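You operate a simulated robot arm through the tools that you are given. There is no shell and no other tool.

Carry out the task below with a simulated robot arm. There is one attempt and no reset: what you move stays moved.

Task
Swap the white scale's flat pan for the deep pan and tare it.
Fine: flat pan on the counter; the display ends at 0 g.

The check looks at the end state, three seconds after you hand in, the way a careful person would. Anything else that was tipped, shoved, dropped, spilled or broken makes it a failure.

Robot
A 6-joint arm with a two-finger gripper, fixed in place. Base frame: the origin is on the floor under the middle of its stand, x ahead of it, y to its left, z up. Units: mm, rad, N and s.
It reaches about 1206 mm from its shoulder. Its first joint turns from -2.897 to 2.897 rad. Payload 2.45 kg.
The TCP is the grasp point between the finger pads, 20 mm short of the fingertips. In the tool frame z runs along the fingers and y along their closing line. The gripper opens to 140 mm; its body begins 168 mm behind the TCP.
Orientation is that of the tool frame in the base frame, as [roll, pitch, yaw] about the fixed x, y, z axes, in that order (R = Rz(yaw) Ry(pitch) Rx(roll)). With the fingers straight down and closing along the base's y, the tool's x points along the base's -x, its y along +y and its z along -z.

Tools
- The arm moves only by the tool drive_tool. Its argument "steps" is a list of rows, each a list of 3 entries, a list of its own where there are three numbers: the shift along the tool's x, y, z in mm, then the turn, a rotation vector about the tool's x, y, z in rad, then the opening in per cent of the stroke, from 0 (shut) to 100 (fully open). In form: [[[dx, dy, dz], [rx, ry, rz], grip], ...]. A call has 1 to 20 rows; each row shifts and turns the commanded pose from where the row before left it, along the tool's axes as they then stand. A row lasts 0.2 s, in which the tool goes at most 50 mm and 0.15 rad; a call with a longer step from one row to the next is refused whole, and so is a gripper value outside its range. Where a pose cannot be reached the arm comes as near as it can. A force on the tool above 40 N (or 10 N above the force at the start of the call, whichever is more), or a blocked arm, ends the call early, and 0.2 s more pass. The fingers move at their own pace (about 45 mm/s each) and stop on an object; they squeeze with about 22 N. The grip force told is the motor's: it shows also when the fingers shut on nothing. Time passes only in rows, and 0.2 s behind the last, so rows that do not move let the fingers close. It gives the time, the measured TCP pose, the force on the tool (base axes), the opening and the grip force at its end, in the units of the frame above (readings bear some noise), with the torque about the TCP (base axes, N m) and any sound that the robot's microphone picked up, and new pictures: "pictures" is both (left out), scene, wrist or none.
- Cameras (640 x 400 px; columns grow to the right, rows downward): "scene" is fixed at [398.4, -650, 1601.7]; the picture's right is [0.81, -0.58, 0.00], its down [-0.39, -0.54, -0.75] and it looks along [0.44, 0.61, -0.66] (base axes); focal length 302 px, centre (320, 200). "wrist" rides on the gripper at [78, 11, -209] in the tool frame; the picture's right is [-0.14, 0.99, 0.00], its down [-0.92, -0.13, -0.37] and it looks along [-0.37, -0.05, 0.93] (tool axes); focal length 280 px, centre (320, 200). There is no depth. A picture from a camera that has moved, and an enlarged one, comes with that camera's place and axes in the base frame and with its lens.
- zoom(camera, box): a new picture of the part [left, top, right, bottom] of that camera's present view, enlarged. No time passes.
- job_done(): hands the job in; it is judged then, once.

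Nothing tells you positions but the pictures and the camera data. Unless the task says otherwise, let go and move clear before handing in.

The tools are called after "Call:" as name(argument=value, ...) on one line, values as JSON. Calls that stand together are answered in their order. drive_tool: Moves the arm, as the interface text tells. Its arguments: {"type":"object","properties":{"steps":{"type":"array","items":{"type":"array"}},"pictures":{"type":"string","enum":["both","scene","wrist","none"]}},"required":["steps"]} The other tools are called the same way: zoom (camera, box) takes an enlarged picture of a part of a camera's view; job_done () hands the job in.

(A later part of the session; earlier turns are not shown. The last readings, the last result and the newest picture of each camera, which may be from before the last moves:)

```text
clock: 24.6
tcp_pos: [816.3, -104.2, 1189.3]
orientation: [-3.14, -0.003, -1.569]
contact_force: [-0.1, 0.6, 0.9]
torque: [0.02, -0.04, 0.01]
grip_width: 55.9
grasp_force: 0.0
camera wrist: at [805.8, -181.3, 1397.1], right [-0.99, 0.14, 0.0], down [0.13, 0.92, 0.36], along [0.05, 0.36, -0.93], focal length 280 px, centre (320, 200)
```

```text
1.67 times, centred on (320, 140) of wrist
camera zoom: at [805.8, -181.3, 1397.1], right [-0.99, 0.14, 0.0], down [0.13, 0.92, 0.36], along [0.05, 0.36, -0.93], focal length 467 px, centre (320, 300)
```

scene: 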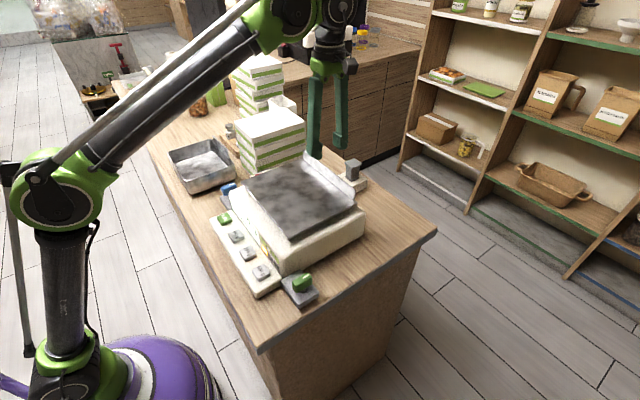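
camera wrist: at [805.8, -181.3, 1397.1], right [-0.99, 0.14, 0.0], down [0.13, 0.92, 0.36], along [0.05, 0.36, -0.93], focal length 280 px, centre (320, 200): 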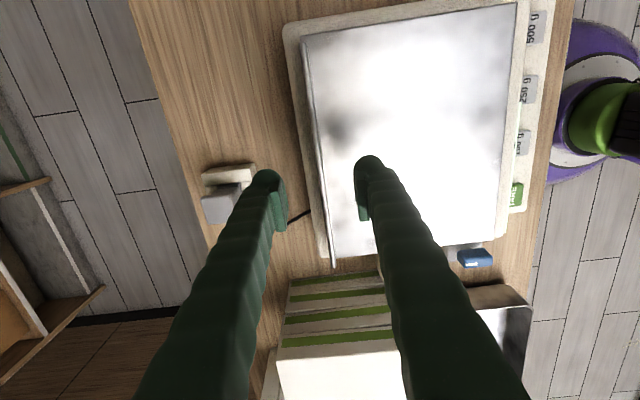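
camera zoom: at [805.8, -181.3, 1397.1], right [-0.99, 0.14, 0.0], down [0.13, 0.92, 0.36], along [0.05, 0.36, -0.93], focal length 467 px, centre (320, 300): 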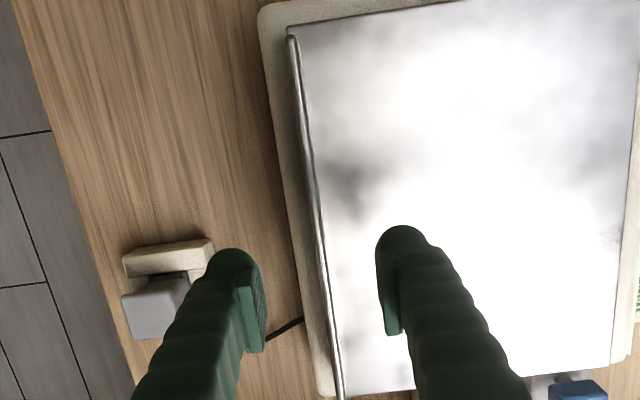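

The fin is centred under the gripper and the scale doesn't look shifted. I descend around the fin in small steps.

Call:
drive_tool(steps=[[[0, 0, 30], [0, 0, 0], 40], [[0, 0, 25], [0, 0, 0], 40], [[0, 0, 15], [0, 0, 0], 40], [[0, 0, 0], [0, 0, 0], 40]])

Call:
zoom(camera="wrist", box=[220, 100, 420, 260])

Call:
zoom(camera="scene", box=[260, 110, 380, 220])

```text
clock: 25.6
tcp_pos: [815.8, -104.6, 1119.8]
orientation: [-3.141, -0.005, -1.57]
contact_force: [0.0, -0.2, 0.0]
torque: [0.01, -0.02, -0.01]
grip_width: 55.8
grasp_force: 0.2
camera wrist: at [805.2, -180.4, 1327.3], right [-0.99, 0.14, 0.0], down [0.13, 0.92, 0.37], along [0.05, 0.36, -0.93], focal length 280 px, centre (320, 200)
```

scene: 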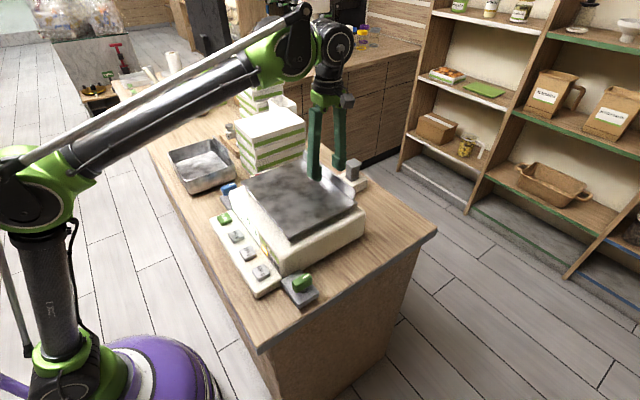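
wrist: 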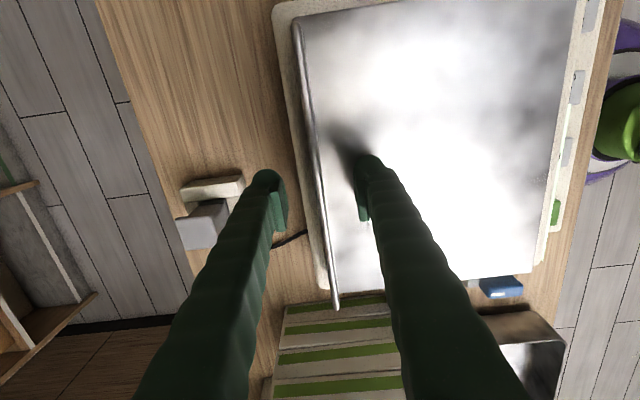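

```text
2.50 times, centred on (320, 180) of wrist
camera zoom: at [805.2, -180.4, 1327.3], right [-0.99, 0.14, 0.0], down [0.13, 0.92, 0.37], along [0.05, 0.36, -0.93], focal length 701 px, centre (320, 250)
```

zoom: 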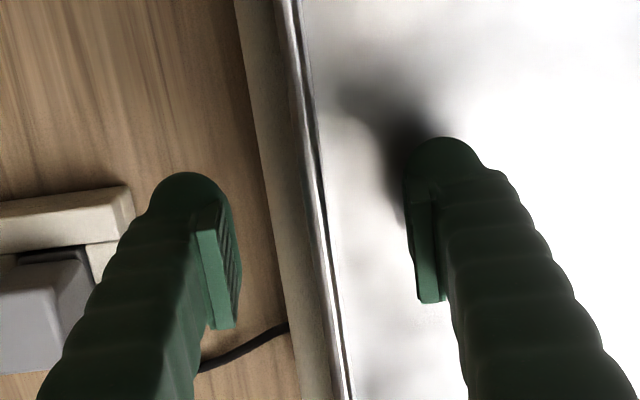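

```text
3.64 times, centred on (320, 165) of scene
camera zoom: at [398.4, -650.0, 1601.7], right [0.81, -0.58, 0.0], down [-0.39, -0.54, -0.75], along [0.44, 0.61, -0.66], focal length 1099 px, centre (320, 327)
```

zoom: 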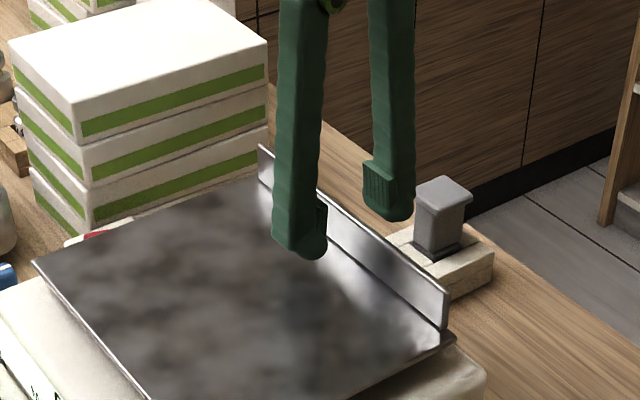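

Call:
drive_tool(steps=[[[0, 0, 12], [0, 0, 0], 40], [[0, 0, 0], [0, 0, 0], 20], [[0, 0, 0], [0, 0, 0], 20], [[0, 0, 0], [0, 0, 0], 20]])

Call:
zoom(camera="wrist", box=[220, 100, 420, 260])

Call:
zoom(camera="scene", box=[260, 110, 380, 220])

```text
clock: 26.6
tcp_pos: [816.4, -104.0, 1108.4]
orientation: [-3.141, -0.003, -1.569]
contact_force: [-0.5, 0.3, 0.7]
torque: [0.05, -0.02, 0.01]
grip_width: 28.2
grasp_force: 0.1
camera wrist: at [805.4, -180.0, 1315.8], right [-0.99, 0.14, 0.0], down [0.13, 0.92, 0.37], along [0.05, 0.36, -0.93], focal length 280 px, centre (320, 200)
```

scene: 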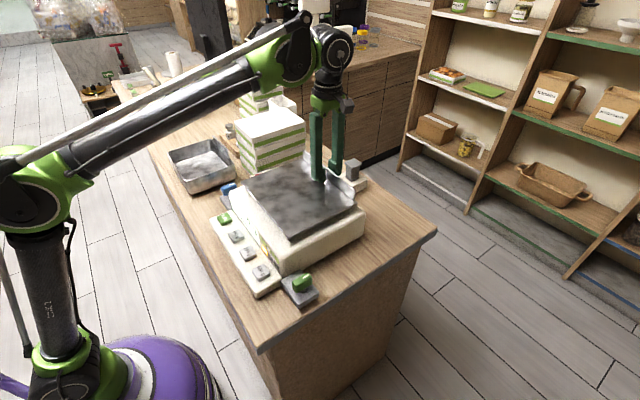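
wrist: 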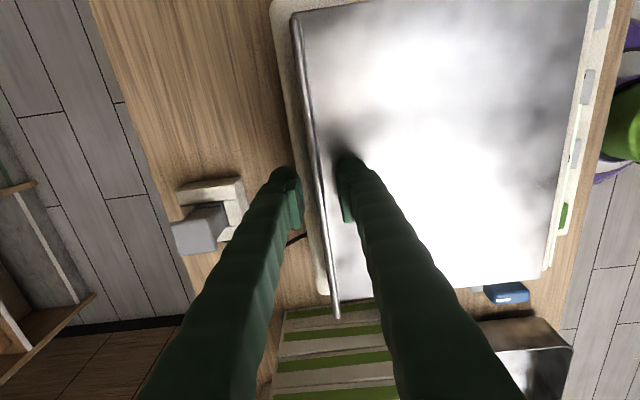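

```text
2.50 times, centred on (320, 180) of wrist
camera zoom: at [805.4, -180.0, 1315.8], right [-0.99, 0.14, 0.0], down [0.13, 0.92, 0.37], along [0.05, 0.36, -0.93], focal length 701 px, centre (320, 250)
```

zoom: 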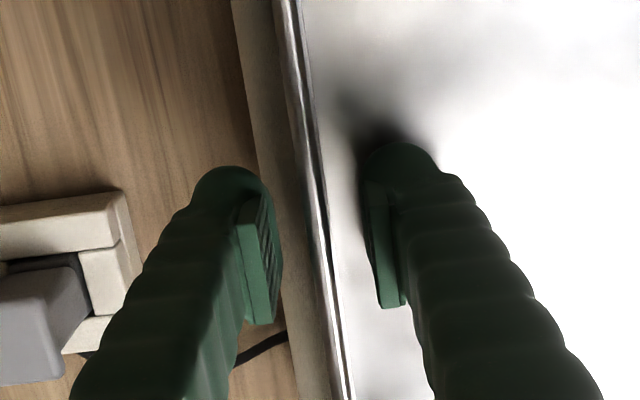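

```text
3.64 times, centred on (320, 165) of scene
camera zoom: at [398.4, -650.0, 1601.7], right [0.81, -0.58, 0.0], down [-0.39, -0.54, -0.75], along [0.44, 0.61, -0.66], focal length 1099 px, centre (320, 327)
```

zoom: 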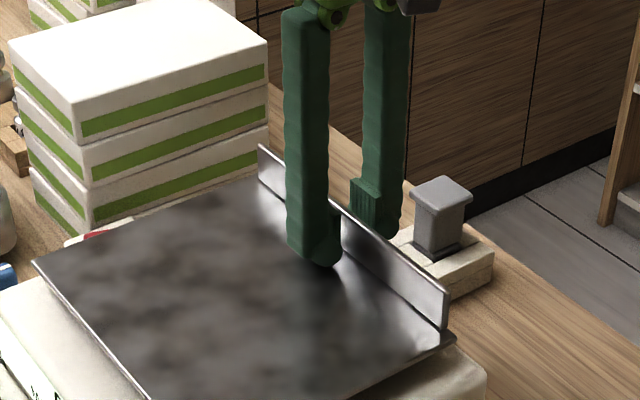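

The pads straddle the fin evenly. I close on it.

Call:
drive_tool(steps=[[[0, 0, 0], [0, 0, 0], 10], [[0, 0, 0], [0, 0, 0], 0], [[0, 0, 0], [0, 0, 0], 0], [[0, 0, 0], [0, 0, 0], 0]])

Call:
zoom(camera="scene", box=[220, 110, 380, 280])

```text
clock: 27.6
tcp_pos: [817.9, -104.4, 1108.1]
orientation: [-3.141, -0.006, -1.568]
contact_force: [-1.5, -0.4, 0.1]
torque: [0.02, 0.01, -0.03]
grip_width: 6.0
grasp_force: 21.3
camera wrist: at [805.4, -180.0, 1315.8], right [-0.99, 0.14, 0.0], down [0.13, 0.92, 0.37], along [0.05, 0.36, -0.93], focal length 280 px, centre (320, 200)
```

scene: 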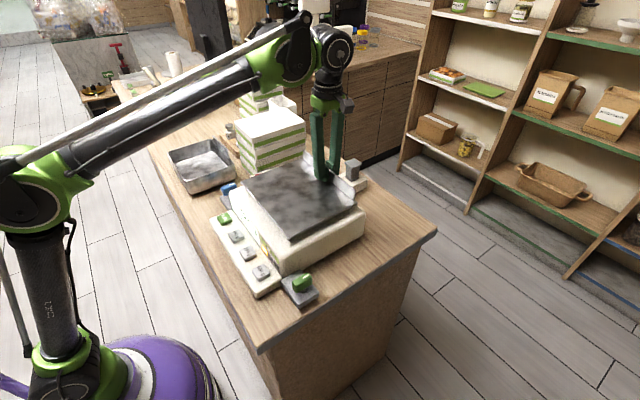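
wrist: 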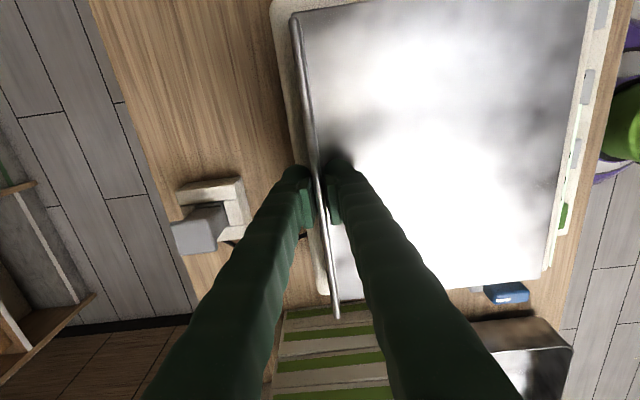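

```text
2.35 times, centred on (300, 195) of scene
camera zoom: at [398.4, -650.0, 1601.7], right [0.81, -0.58, 0.0], down [-0.39, -0.54, -0.75], along [0.44, 0.61, -0.66], focal length 711 px, centre (367, 212)
```

zoom: 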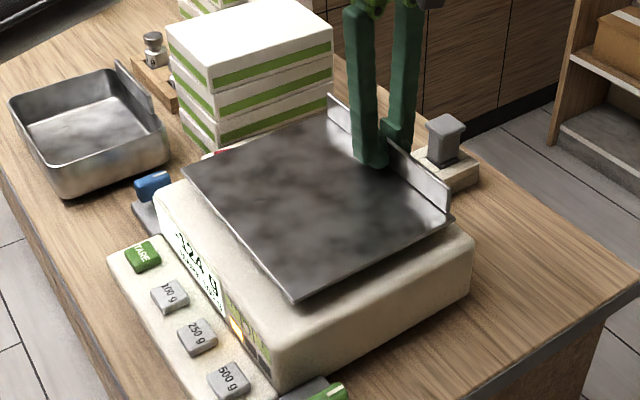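

Gripped: 6 mm with 21 N. I lift a few mm to feel the weight and check whether the pan comes free.

Call:
drive_tool(steps=[[[0, 0, -3], [0, 0, 0], 0], [[0, 0, -3], [0, 0, 0], 0], [[0, 0, -4], [0, 0, 0], 0], [[0, 0, 0], [0, 0, 0], 0]])

Call:
zoom(camera="scene", box=[220, 110, 380, 280])

```text
clock: 28.6
tcp_pos: [815.5, -103.7, 1118.6]
orientation: [3.141, -0.005, -1.57]
contact_force: [-8.0, 0.4, -6.1]
torque: [0.0, 0.07, 0.01]
grip_width: 6.3
grasp_force: 21.6
camera wrist: at [805.0, -180.6, 1325.7], right [-0.99, 0.14, 0.0], down [0.13, 0.92, 0.37], along [0.05, 0.36, -0.93], focal length 280 px, centre (320, 200)
```

scene: 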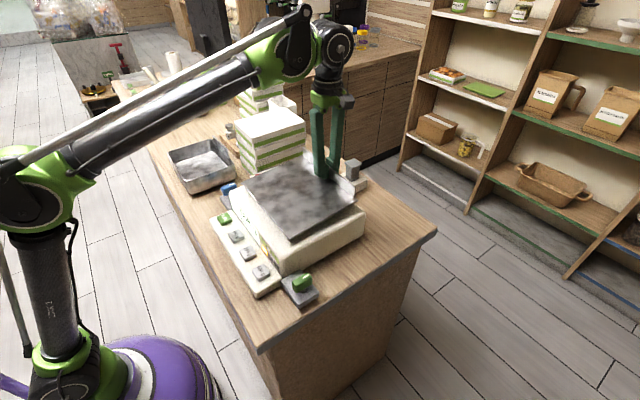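
wrist: 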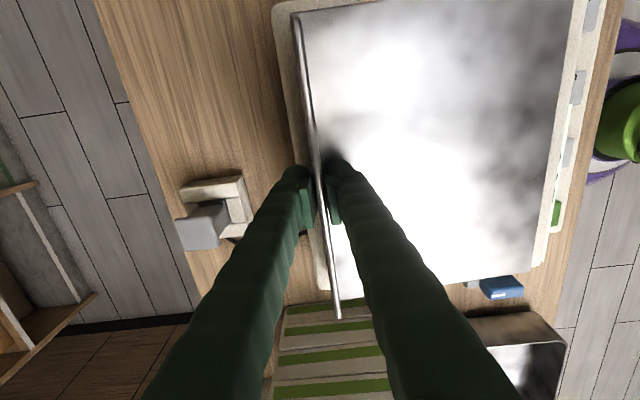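

```text
2.35 times, centred on (300, 195) of scene
camera zoom: at [398.4, -650.0, 1601.7], right [0.81, -0.58, 0.0], down [-0.39, -0.54, -0.75], along [0.44, 0.61, -0.66], focal length 711 px, centre (367, 212)
```

zoom: 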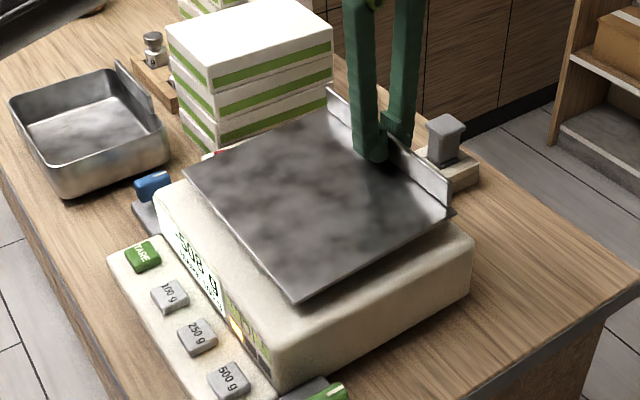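

Call:
zoom(camera="scene", box=[225, 190, 285, 250])

Call:
zoom(camera="scene", box=[270, 150, 350, 240])

Call:
zoom(camera="wrist", box=[260, 120, 420, 320])

```text
6.67 times, centred on (255, 220) of scene
camera zoom: at [398.4, -650.0, 1601.7], right [0.81, -0.58, 0.0], down [-0.39, -0.54, -0.75], along [0.44, 0.61, -0.66], focal length 2015 px, centre (753, 67)
```

zoom: 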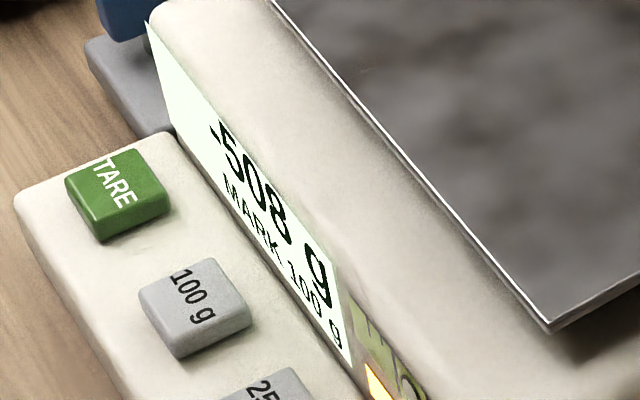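

```text
4.44 times, centred on (310, 195) of scene
camera zoom: at [398.4, -650.0, 1601.7], right [0.81, -0.58, 0.0], down [-0.39, -0.54, -0.75], along [0.44, 0.61, -0.66], focal length 1344 px, centre (364, 222)
```

zoom: 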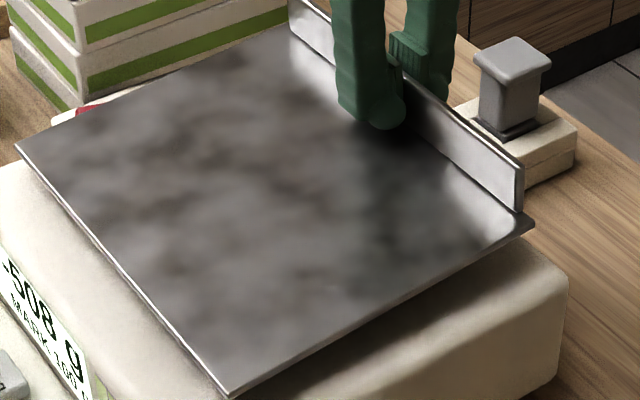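

```text
2.00 times, centred on (340, 220) of wrist
camera zoom: at [805.0, -180.6, 1325.7], right [-0.99, 0.14, 0.0], down [0.13, 0.92, 0.37], along [0.05, 0.36, -0.93], focal length 561 px, centre (280, 160)
```

zoom: 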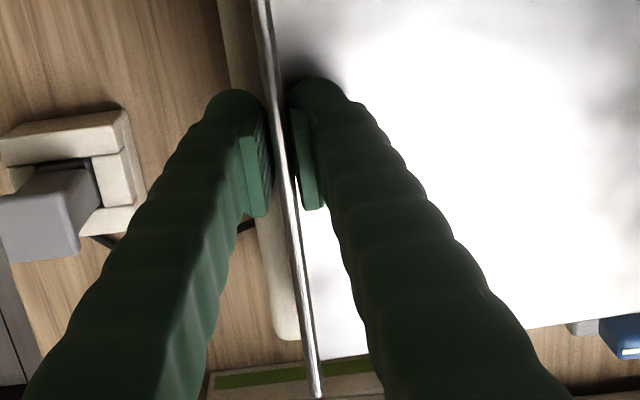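

The display reads −508 g and the pan's back edge is lifting freely. The pan is fairly heavy for this shallow grip, so I set it back, regrip deeper on the fin, and then lift.

Call:
drive_tool(steps=[[[0, 0, 4], [0, 0, 0], 0], [[0, 0, 4], [0, 0, 0], 0], [[0, 0, 2.5], [0, 0, 0], 0], [[0, 0, 0], [0, 0, 0], 12], [[0, 0, 0], [0, 0, 0], 12], [[0, 0, 0], [0, 0, 0], 12]], pictures="none")

Call:
zoom(camera="scene", box=[220, 110, 380, 280])

Call:
zoom(camera="wrist", box=[260, 120, 420, 320])

```text
clock: 30.0
tcp_pos: [815.1, -105.0, 1107.5]
orientation: [-3.14, -0.003, -1.57]
contact_force: [-0.1, -0.3, 0.1]
torque: [-0.01, 0.04, 0.02]
grip_width: 16.7
grasp_force: 0.2
```

```text
2.35 times, centred on (300, 195) of scene
camera zoom: at [398.4, -650.0, 1601.7], right [0.81, -0.58, 0.0], down [-0.39, -0.54, -0.75], along [0.44, 0.61, -0.66], focal length 711 px, centre (367, 212)
```

zoom: 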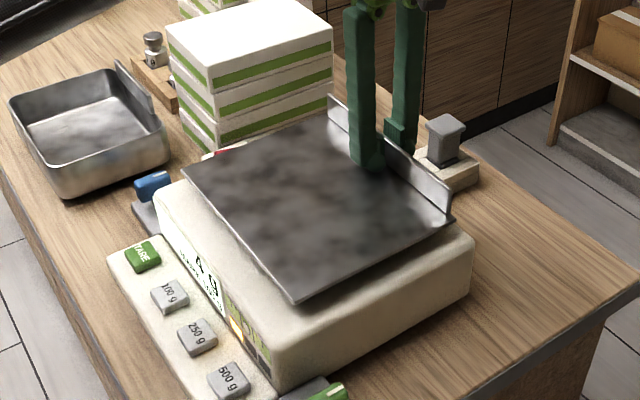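

```text
2.00 times, centred on (340, 220) of wrist
camera zoom: at [805.0, -181.7, 1315.2], right [-0.99, 0.14, 0.0], down [0.13, 0.92, 0.37], along [0.05, 0.36, -0.93], focal length 561 px, centre (280, 160)
```

zoom: 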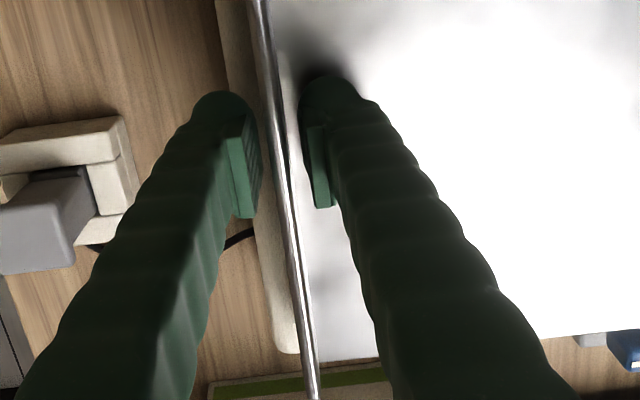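

Now I lower in small steps until the inner fingertip just nears or touches the pan plate.

Call:
drive_tool(steps=[[[0, 0, 2], [0, 0, 0], 12], [[0, 0, 2], [0, 0, 0], 12], [[0, 0, 1.5], [0, 0, 0], 12]], pictures="none")

Call:
zoom(camera="scene", box=[270, 150, 350, 240])

Call:
zoom(camera="wrist", box=[280, 130, 380, 230])

```text
clock: 30.8
tcp_pos: [817.1, -105.7, 1102.6]
orientation: [-3.139, -0.004, -1.569]
contact_force: [2.8, -1.2, 14.0]
torque: [-0.06, 0.15, 0.04]
grip_width: 14.1
grasp_force: 0.0
```

```text
4.44 times, centred on (310, 195) of scene
camera zoom: at [398.4, -650.0, 1601.7], right [0.81, -0.58, 0.0], down [-0.39, -0.54, -0.75], along [0.44, 0.61, -0.66], focal length 1344 px, centre (364, 222)
```

zoom: 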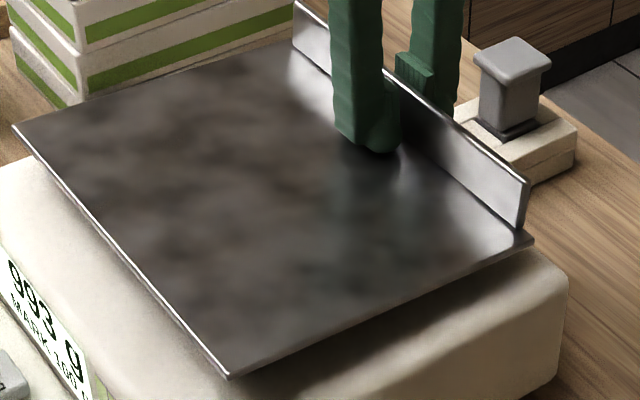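

```text
4.00 times, centred on (330, 180) of wrist
camera zoom: at [805.3, -181.6, 1309.6], right [-0.99, 0.14, 0.0], down [0.13, 0.92, 0.37], along [0.05, 0.36, -0.93], focal length 1122 px, centre (280, 280)
```

zoom: 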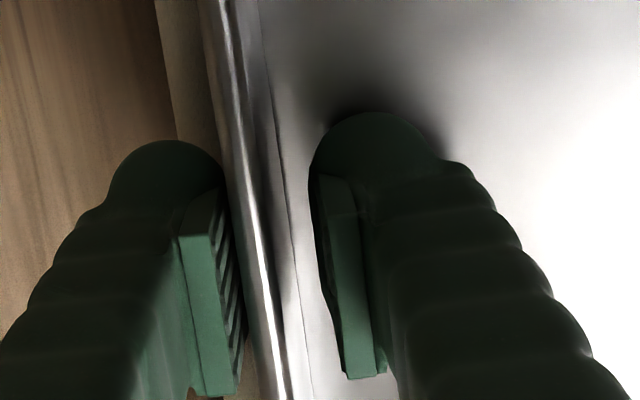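

The fingertip touched the plate (14 N, scale reads 993 g). I back off 2 mm and close for a deep grip.

Call:
drive_tool(steps=[[[0, 0, -2], [0, 0, 0], 12], [[0, 0, 0], [0, 0, 0], 5], [[0, 0, 0], [0, 0, 0], 0], [[0, 0, 0], [0, 0, 0], 0], [[0, 0, 0], [0, 0, 0], 0]], pictures="none")

Call:
drive_tool(steps=[[[0, 0, -3], [0, 0, 0], 0], [[0, 0, -3], [0, 0, 0], 0], [[0, 0, -4], [0, 0, 0], 0], [[0, 0, 0], [0, 0, 0], 0]])

Call:
zoom(camera="scene", box=[220, 110, 380, 280])

```text
clock: 32.0
tcp_pos: [817.3, -105.8, 1103.9]
orientation: [-3.14, -0.003, -1.569]
contact_force: [-1.4, 0.1, 0.6]
torque: [0.07, -0.02, -0.04]
grip_width: 6.1
grasp_force: 22.1
```

```text
clock: 33.0
tcp_pos: [816.2, -104.9, 1112.6]
orientation: [-3.141, -0.005, -1.569]
contact_force: [-2.0, -1.1, -1.5]
torque: [-0.04, -0.02, -0.07]
grip_width: 6.1
grasp_force: 22.0
camera wrist: at [805.2, -181.2, 1320.7], right [-0.99, 0.14, 0.0], down [0.13, 0.92, 0.37], along [0.05, 0.36, -0.93], focal length 280 px, centre (320, 200)
```

scene: 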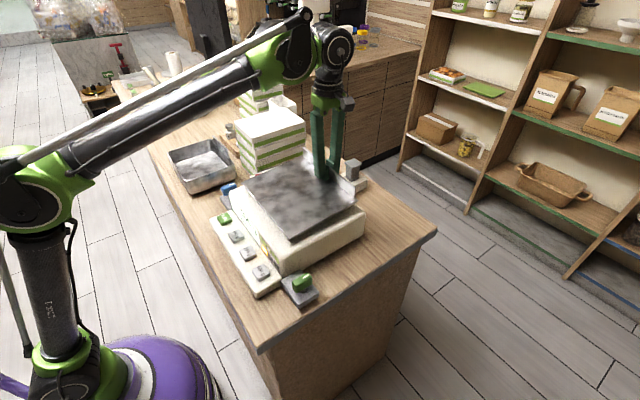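
wrist: 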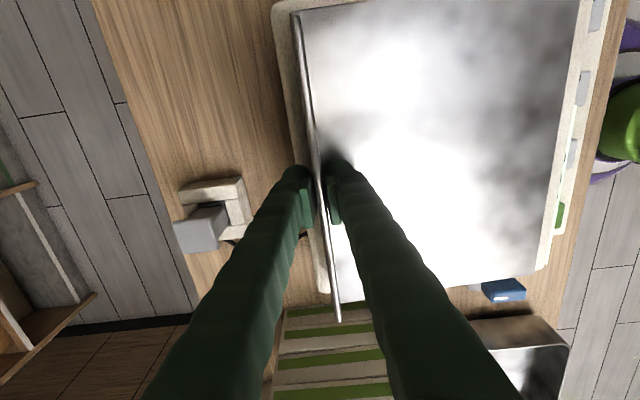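

```text
2.35 times, centred on (300, 195) of scene
camera zoom: at [398.4, -650.0, 1601.7], right [0.81, -0.58, 0.0], down [-0.39, -0.54, -0.75], along [0.44, 0.61, -0.66], focal length 711 px, centre (367, 212)
```

zoom: 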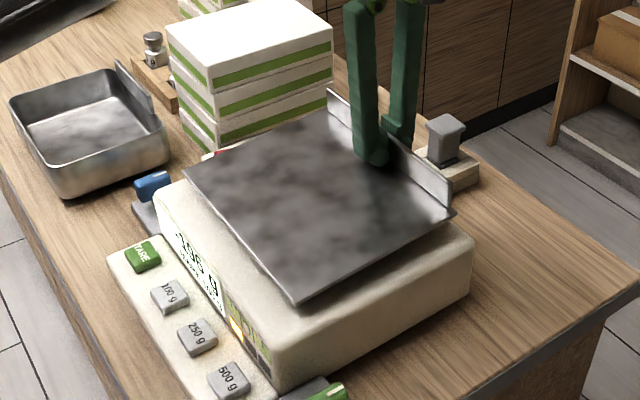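

Call:
drive_tool(steps=[[[0, 0, -4], [0, 0, 0], 0], [[0, 0, -4], [0, 0, 0], 0], [[0, 0, -4], [0, 0, 0], 0], [[0, 0, 0], [0, 0, 0], 0]])

Call:
zoom(camera="scene", box=[220, 110, 380, 280])

```text
clock: 34.0
tcp_pos: [817.1, -105.2, 1125.1]
orientation: [-3.14, -0.004, -1.566]
contact_force: [0.6, -0.1, -3.6]
torque: [0.03, -0.32, 0.0]
grip_width: 6.2
grasp_force: 22.6
camera wrist: at [805.6, -180.9, 1333.2], right [-0.99, 0.14, 0.0], down [0.13, 0.92, 0.37], along [0.05, 0.36, -0.93], focal length 280 px, centre (320, 200)
```

scene: 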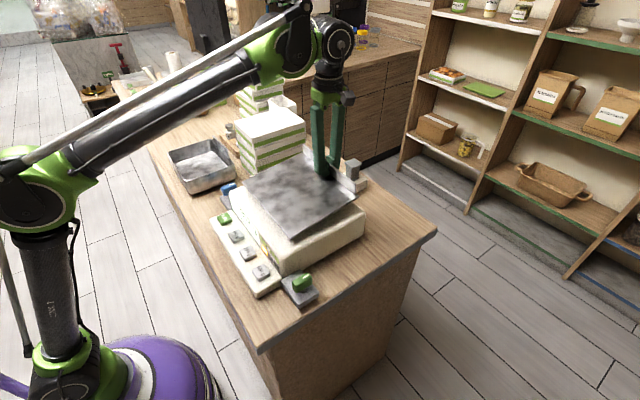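
wrist: 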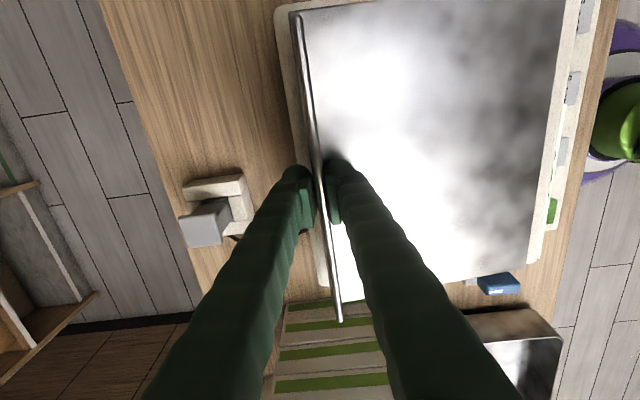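

```text
2.35 times, centred on (300, 195) of scene
camera zoom: at [398.4, -650.0, 1601.7], right [0.81, -0.58, 0.0], down [-0.39, -0.54, -0.75], along [0.44, 0.61, -0.66], focal length 711 px, centre (367, 212)
```

zoom: 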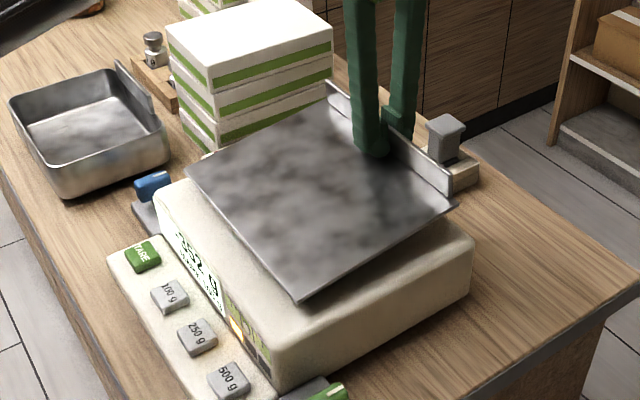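

The pan is free: about 3.6 N (≈355 g), level, and the grip is firm. I lift higher, then draw it toward the robot so it stays clear of the box stack before swinging left.

Call:
drive_tool(steps=[[[0, 0, -15], [0, 0, 0], 0], [[0, 0, -20], [0, 0, 0], 0], [[0, 0, -20], [0, 0, 0], 0], [[0, 10, -15], [0, 0, 0], 0], [[0, 25, -5], [0, 0, 0], 0], [[0, 25, -5], [0, 0, 0], 0], [[0, 25, 0], [0, 0, 0], 0], [[0, 25, 0], [0, 0, 0], 0], [[0, 25, 0], [0, 0, 0], 0], [[0, 25, 0], [0, 0, 0], 0], [[0, 15, 0], [0, 0, 0], 0], [[0, 0, 0], [0, 0, 0], 0]])

Call:
zoom(camera="scene", box=[200, 90, 380, 300])

```text
clock: 36.6
tcp_pos: [641.3, -104.8, 1203.4]
orientation: [-3.141, -0.004, -1.57]
contact_force: [0.9, 0.0, 0.2]
torque: [0.0, 0.02, 0.03]
grip_width: 0.2
grasp_force: 22.0
camera wrist: at [630.3, -180.9, 1412.3], right [-0.99, 0.14, 0.0], down [0.13, 0.92, 0.37], along [0.05, 0.36, -0.93], focal length 280 px, centre (320, 200)
```

scene: 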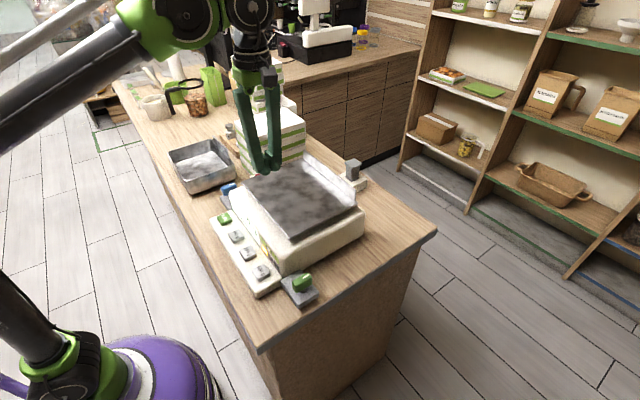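
wrist: 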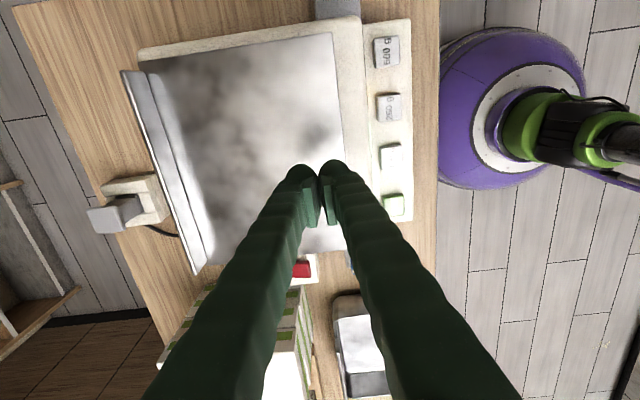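

```text
1.90 times, centred on (290, 195) of scene
camera zoom: at [398.4, -650.0, 1601.7], right [0.81, -0.58, 0.0], down [-0.39, -0.54, -0.75], along [0.44, 0.61, -0.66], focal length 576 px, centre (377, 210)
```

zoom: 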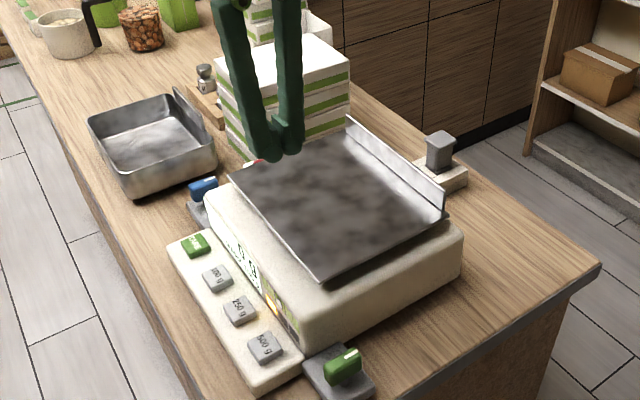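

The pan slipped out of the grip and is back on the scale. I check how it sits and what the display says.

Call:
zoom(camera="scene", box=[225, 180, 285, 240])

Call:
zoom(camera="wrist", box=[80, 0, 440, 300])

Call:
zoom(camera="scene", box=[270, 140, 390, 270])

```text
6.67 times, centred on (255, 210) of scene
camera zoom: at [398.4, -650.0, 1601.7], right [0.81, -0.58, 0.0], down [-0.39, -0.54, -0.75], along [0.44, 0.61, -0.66], focal length 2015 px, centre (753, 133)
```

zoom: 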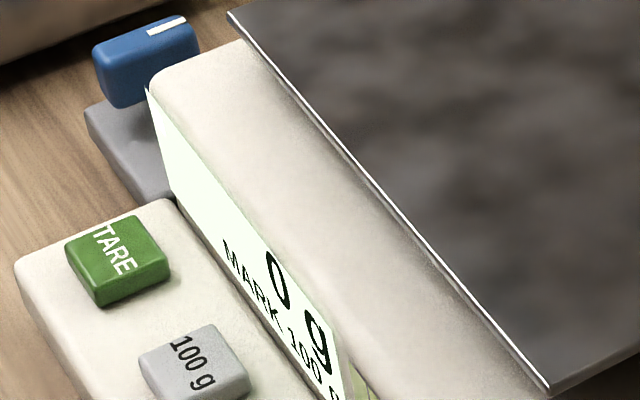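

```text
1.33 times, centred on (260, 150) of wrist
camera zoom: at [630.3, -180.9, 1412.3], right [-0.99, 0.14, 0.0], down [0.13, 0.92, 0.37], along [0.05, 0.36, -0.93], focal length 374 px, centre (400, 267)
```

zoom: 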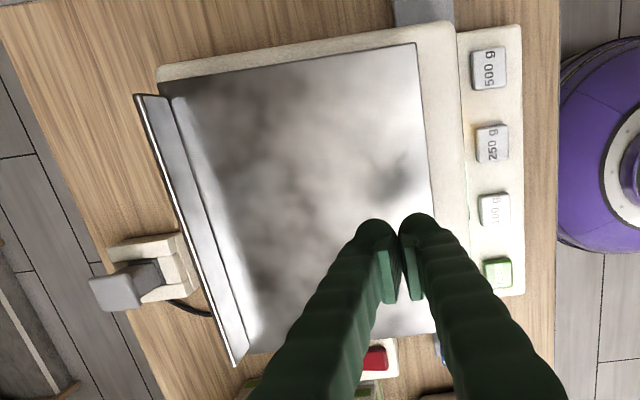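

```text
3.08 times, centred on (330, 205) of scene
camera zoom: at [398.4, -650.0, 1601.7], right [0.81, -0.58, 0.0], down [-0.39, -0.54, -0.75], along [0.44, 0.61, -0.66], focal length 930 px, centre (289, 185)
```

zoom: 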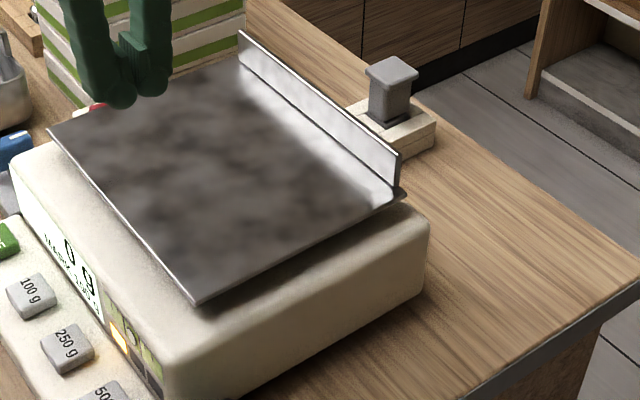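

The pan is seated in its original place and reads 0 g, so no harm was done. It's heavier than I thought (roughly 1 kg) and the level grip can't hold the overhang. I'll regrip and tip it up about its front edge so it hangs steeply under the gripper. First I go back to the fin.

Call:
drive_tool(steps=[[[0, -35, 0], [0, 0, 0], 30], [[0, -35, 0], [0, 0, 0], 30], [[0, -35, 0], [0, 0, 0], 30], [[0, -35, 0], [0, 0, 0], 30], [[0, -35, 0], [0, 0, 0], 30], [[0, 0, 25], [0, 0, 0], 30], [[0, 0, 25], [0, 0, 0], 30], [[0, 0, 15], [0, 0, 0], 30], [[0, 0, 0], [0, 0, 0], 30]])

Call:
zoom(camera="wrist", box=[220, 100, 420, 260])

```text
clock: 38.6
tcp_pos: [816.2, -106.0, 1138.7]
orientation: [-3.14, -0.004, -1.569]
contact_force: [0.5, 0.3, -0.3]
torque: [-0.03, 0.02, -0.01]
grip_width: 41.9
grasp_force: 0.2
camera wrist: at [804.6, -181.9, 1347.3], right [-0.99, 0.14, 0.0], down [0.13, 0.92, 0.37], along [0.05, 0.36, -0.93], focal length 280 px, centre (320, 200)
```

scene: 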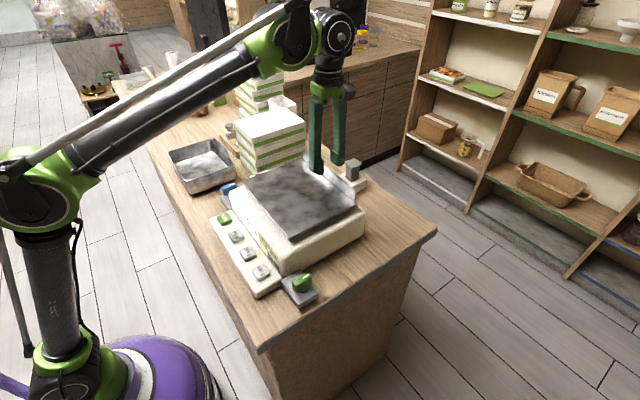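
wrist: 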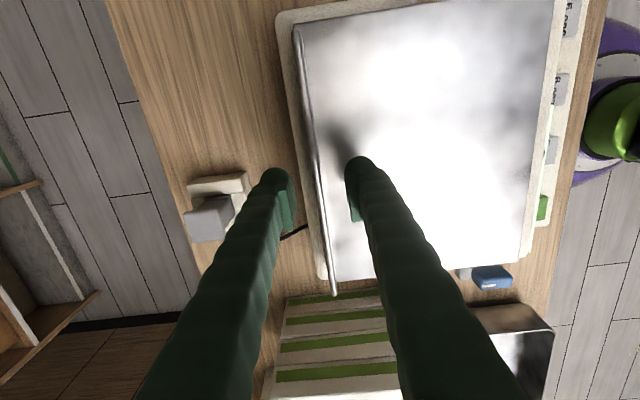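

```text
2.50 times, centred on (320, 180) of wrist
camera zoom: at [804.6, -181.9, 1347.3], right [-0.99, 0.14, 0.0], down [0.13, 0.92, 0.37], along [0.05, 0.36, -0.93], focal length 701 px, centre (320, 250)
```

zoom: 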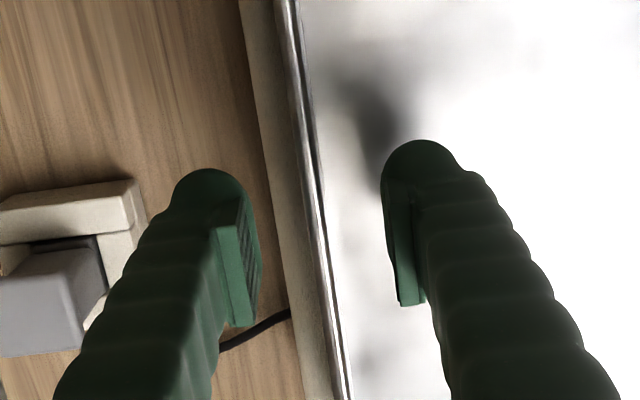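

Call:
drive_tool(steps=[[[0, 0, 20], [0, 0, 0], 30], [[0, 0, 14], [0, 0, 0], 20], [[0, 0, 0], [0, 0, 0], 10], [[0, 0, 0], [0, 0, 0], 0], [[0, 0, 0], [0, 0, 0], 0], [[0, 0, 0], [0, 0, 0], 0], [[0, 0, 0], [0, 0, 0], 0]], pictures="none")

Call:
drive_tool(steps=[[[0, 1.8, -8.6], [0.05, 0, 0], 0], [[0, 1.8, -8.6], [0.05, 0, 0], 0], [[0, 0, 0], [0, 0, 0], 0]])

Call:
zoom(camera="scene", box=[220, 110, 380, 280])

```text
clock: 40.2
tcp_pos: [816.3, -105.1, 1106.3]
orientation: [-3.139, -0.004, -1.57]
contact_force: [-0.1, 0.4, 0.5]
torque: [0.0, 0.0, 0.02]
grip_width: 6.2
grasp_force: 22.0
```

```text
clock: 41.0
tcp_pos: [811.6, -104.8, 1124.4]
orientation: [-3.037, -0.003, -1.571]
contact_force: [0.7, 0.9, -1.7]
torque: [-0.15, -0.02, -0.03]
grip_width: 6.2
grasp_force: 22.3
camera wrist: at [779.6, -181.7, 1329.6], right [-0.99, 0.14, -0.1], down [0.09, 0.92, 0.38], along [0.14, 0.36, -0.92], focal length 280 px, centre (320, 200)
```

scene: 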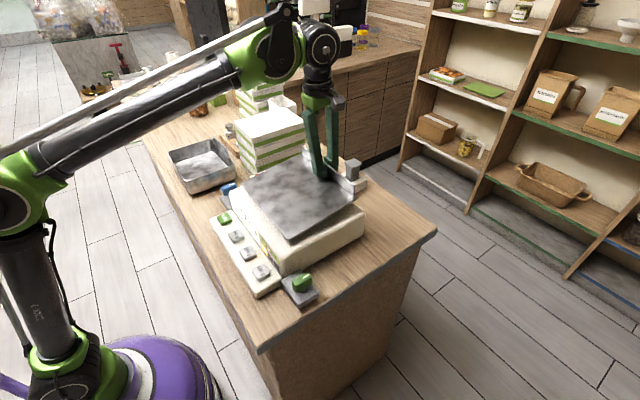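
wrist: 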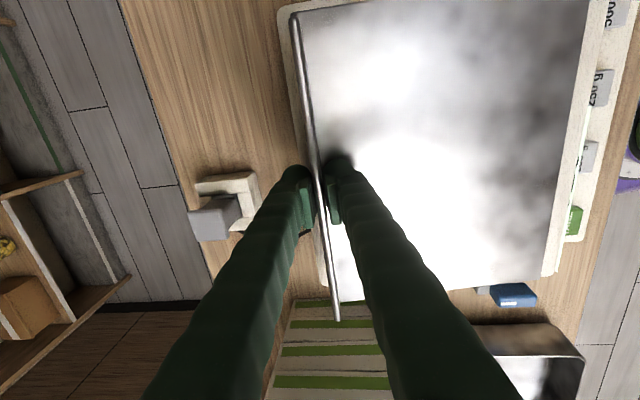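

```text
2.35 times, centred on (300, 195) of scene
camera zoom: at [398.4, -650.0, 1601.7], right [0.81, -0.58, 0.0], down [-0.39, -0.54, -0.75], along [0.44, 0.61, -0.66], focal length 711 px, centre (367, 212)
```

zoom: 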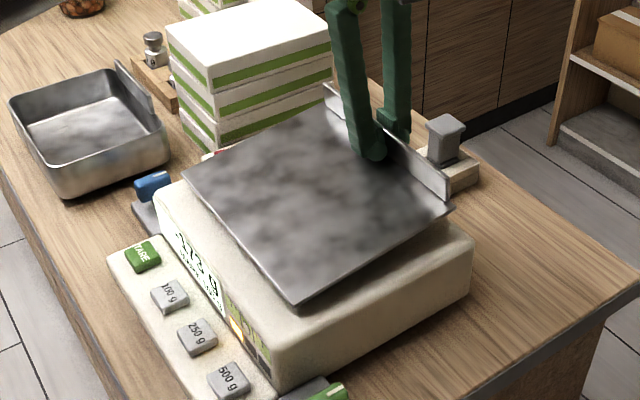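

The pan tips along with the tool and the forces are small. I continue the tipping motion.

Call:
drive_tool(steps=[[[0, 4, -17], [0.1, 0, 0], 0], [[0, 4, -17], [0.1, 0, 0], 0], [[0, 0, 0], [0, 0, 0], 0]])

Call:
zoom(camera="scene", box=[220, 110, 380, 280])

```text
clock: 41.8
tcp_pos: [798.5, -105.6, 1157.2]
orientation: [-2.841, -0.003, -1.567]
contact_force: [0.7, -0.4, -1.6]
torque: [-0.1, -0.02, -0.03]
grip_width: 6.0
grasp_force: 21.7
camera wrist: at [726.2, -180.9, 1351.8], right [-0.95, 0.14, -0.3], down [0.01, 0.92, 0.39], along [0.32, 0.36, -0.87], focal length 280 px, centre (320, 200)
```

scene: 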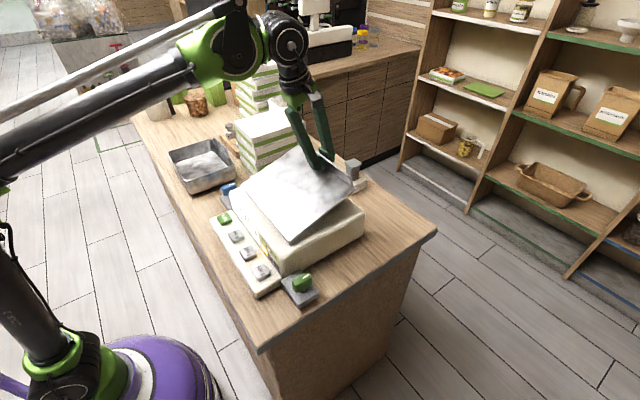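
wrist: 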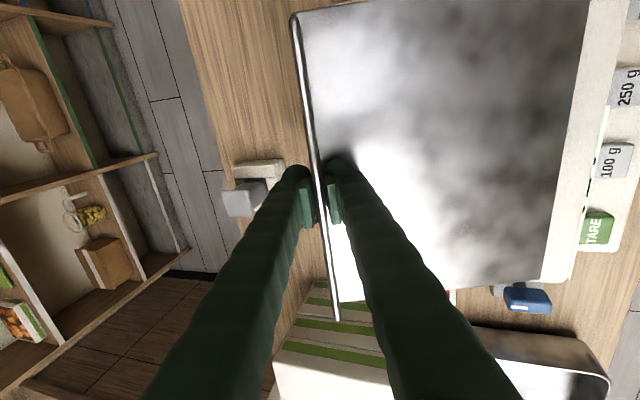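

```text
2.35 times, centred on (300, 195) of scene
camera zoom: at [398.4, -650.0, 1601.7], right [0.81, -0.58, 0.0], down [-0.39, -0.54, -0.75], along [0.44, 0.61, -0.66], focal length 711 px, centre (367, 212)
```

zoom: 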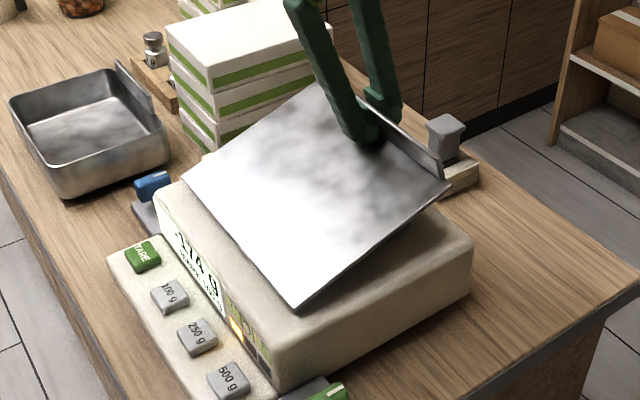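

The pan is now tipping about its front edge with very little force. I keep going to a steep tilt.

Call:
drive_tool(steps=[[[0, 4, -20], [0.1, 0, 0], 0], [[0, 4, -20], [0.1, 0, 0], 0], [[0, 4, -20], [0.1, 0, 0], 0], [[0, 0, 0], [0, 0, 0], 0]])

Call:
zoom(camera="scene", box=[220, 110, 380, 280])

```text
clock: 42.8
tcp_pos: [764.2, -105.7, 1206.4]
orientation: [-2.538, -0.003, -1.569]
contact_force: [-0.4, 0.2, -2.8]
torque: [-0.03, 0.03, -0.1]
grip_width: 6.0
grasp_force: 22.1
camera wrist: at [637.0, -182.1, 1371.4], right [-0.82, 0.13, -0.56], down [-0.1, 0.92, 0.37], along [0.57, 0.36, -0.74], focal length 280 px, centre (320, 200)
```

scene: 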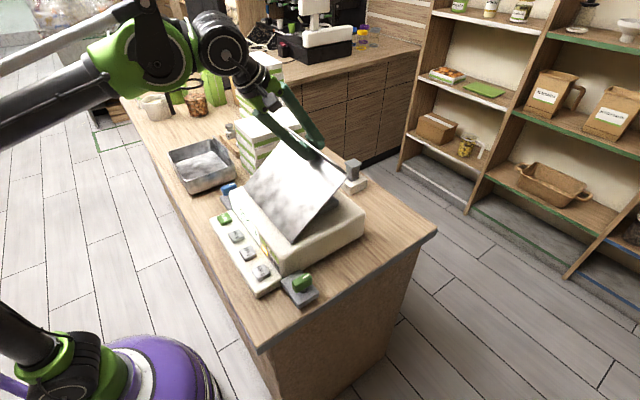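
wrist: 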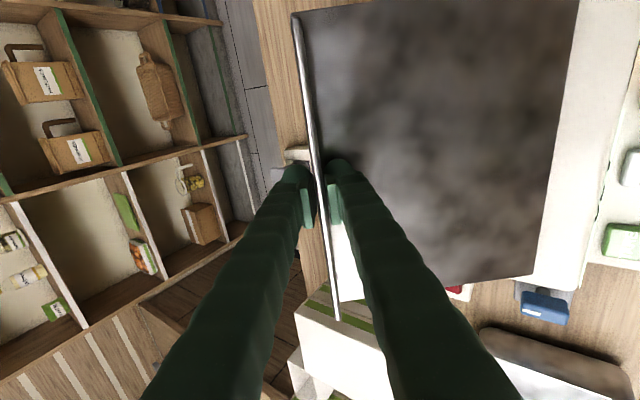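

```text
2.35 times, centred on (300, 195) of scene
camera zoom: at [398.4, -650.0, 1601.7], right [0.81, -0.58, 0.0], down [-0.39, -0.54, -0.75], along [0.44, 0.61, -0.66], focal length 711 px, centre (367, 212)
```

zoom: 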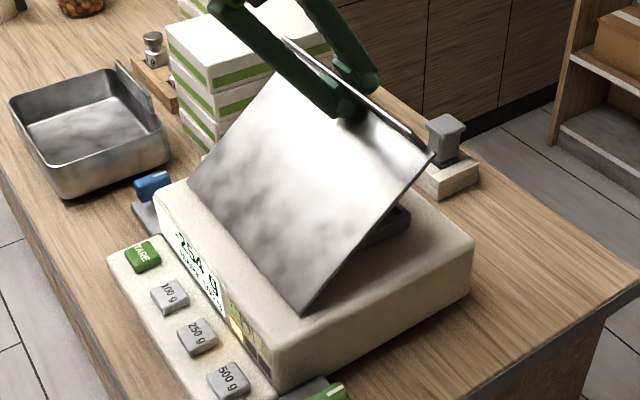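

Call:
drive_tool(steps=[[[0, 4, -20], [0.1, 0, 0], 0], [[0, 4, -20], [0.1, 0, 0], 0], [[0, 4, -20], [0.1, 0, 0], 0], [[0, 4, -20], [0.1, 0, 0], 0], [[0, 0, 0], [0, 0, 0], 0]])

Call:
zoom(camera="scene", box=[220, 110, 380, 280])

```text
clock: 44.0
tcp_pos: [705.8, -106.6, 1254.5]
orientation: [-2.139, -0.002, -1.57]
contact_force: [0.4, -0.1, -3.2]
torque: [0.0, -0.06, 0.01]
grip_width: 6.0
grasp_force: 21.8
camera wrist: at [523.5, -182.2, 1357.2], right [-0.53, 0.13, -0.84], down [-0.24, 0.92, 0.3], along [0.81, 0.36, -0.46], focal length 280 px, centre (320, 200)
```

scene: 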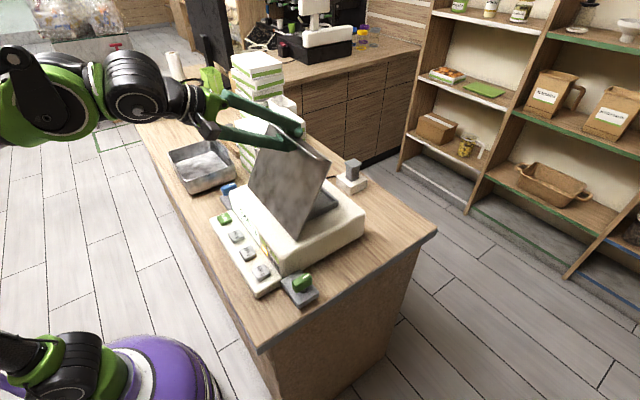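
wrist: 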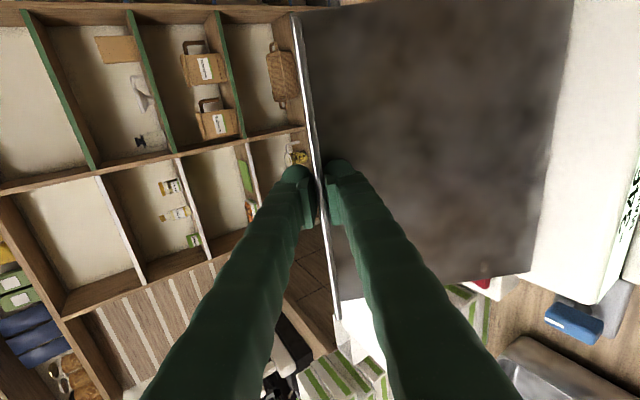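

```text
2.35 times, centred on (300, 195) of scene
camera zoom: at [398.4, -650.0, 1601.7], right [0.81, -0.58, 0.0], down [-0.39, -0.54, -0.75], along [0.44, 0.61, -0.66], focal length 711 px, centre (367, 212)
```

zoom: 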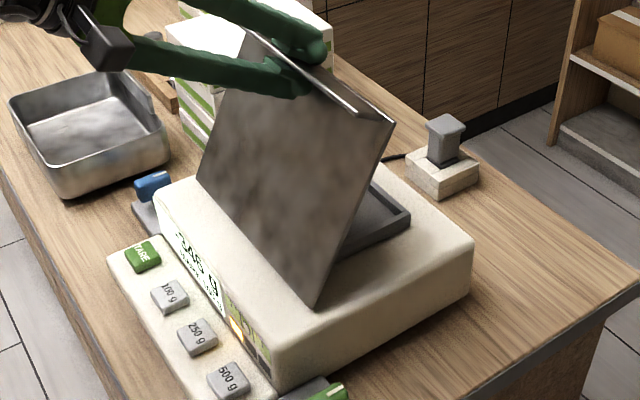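

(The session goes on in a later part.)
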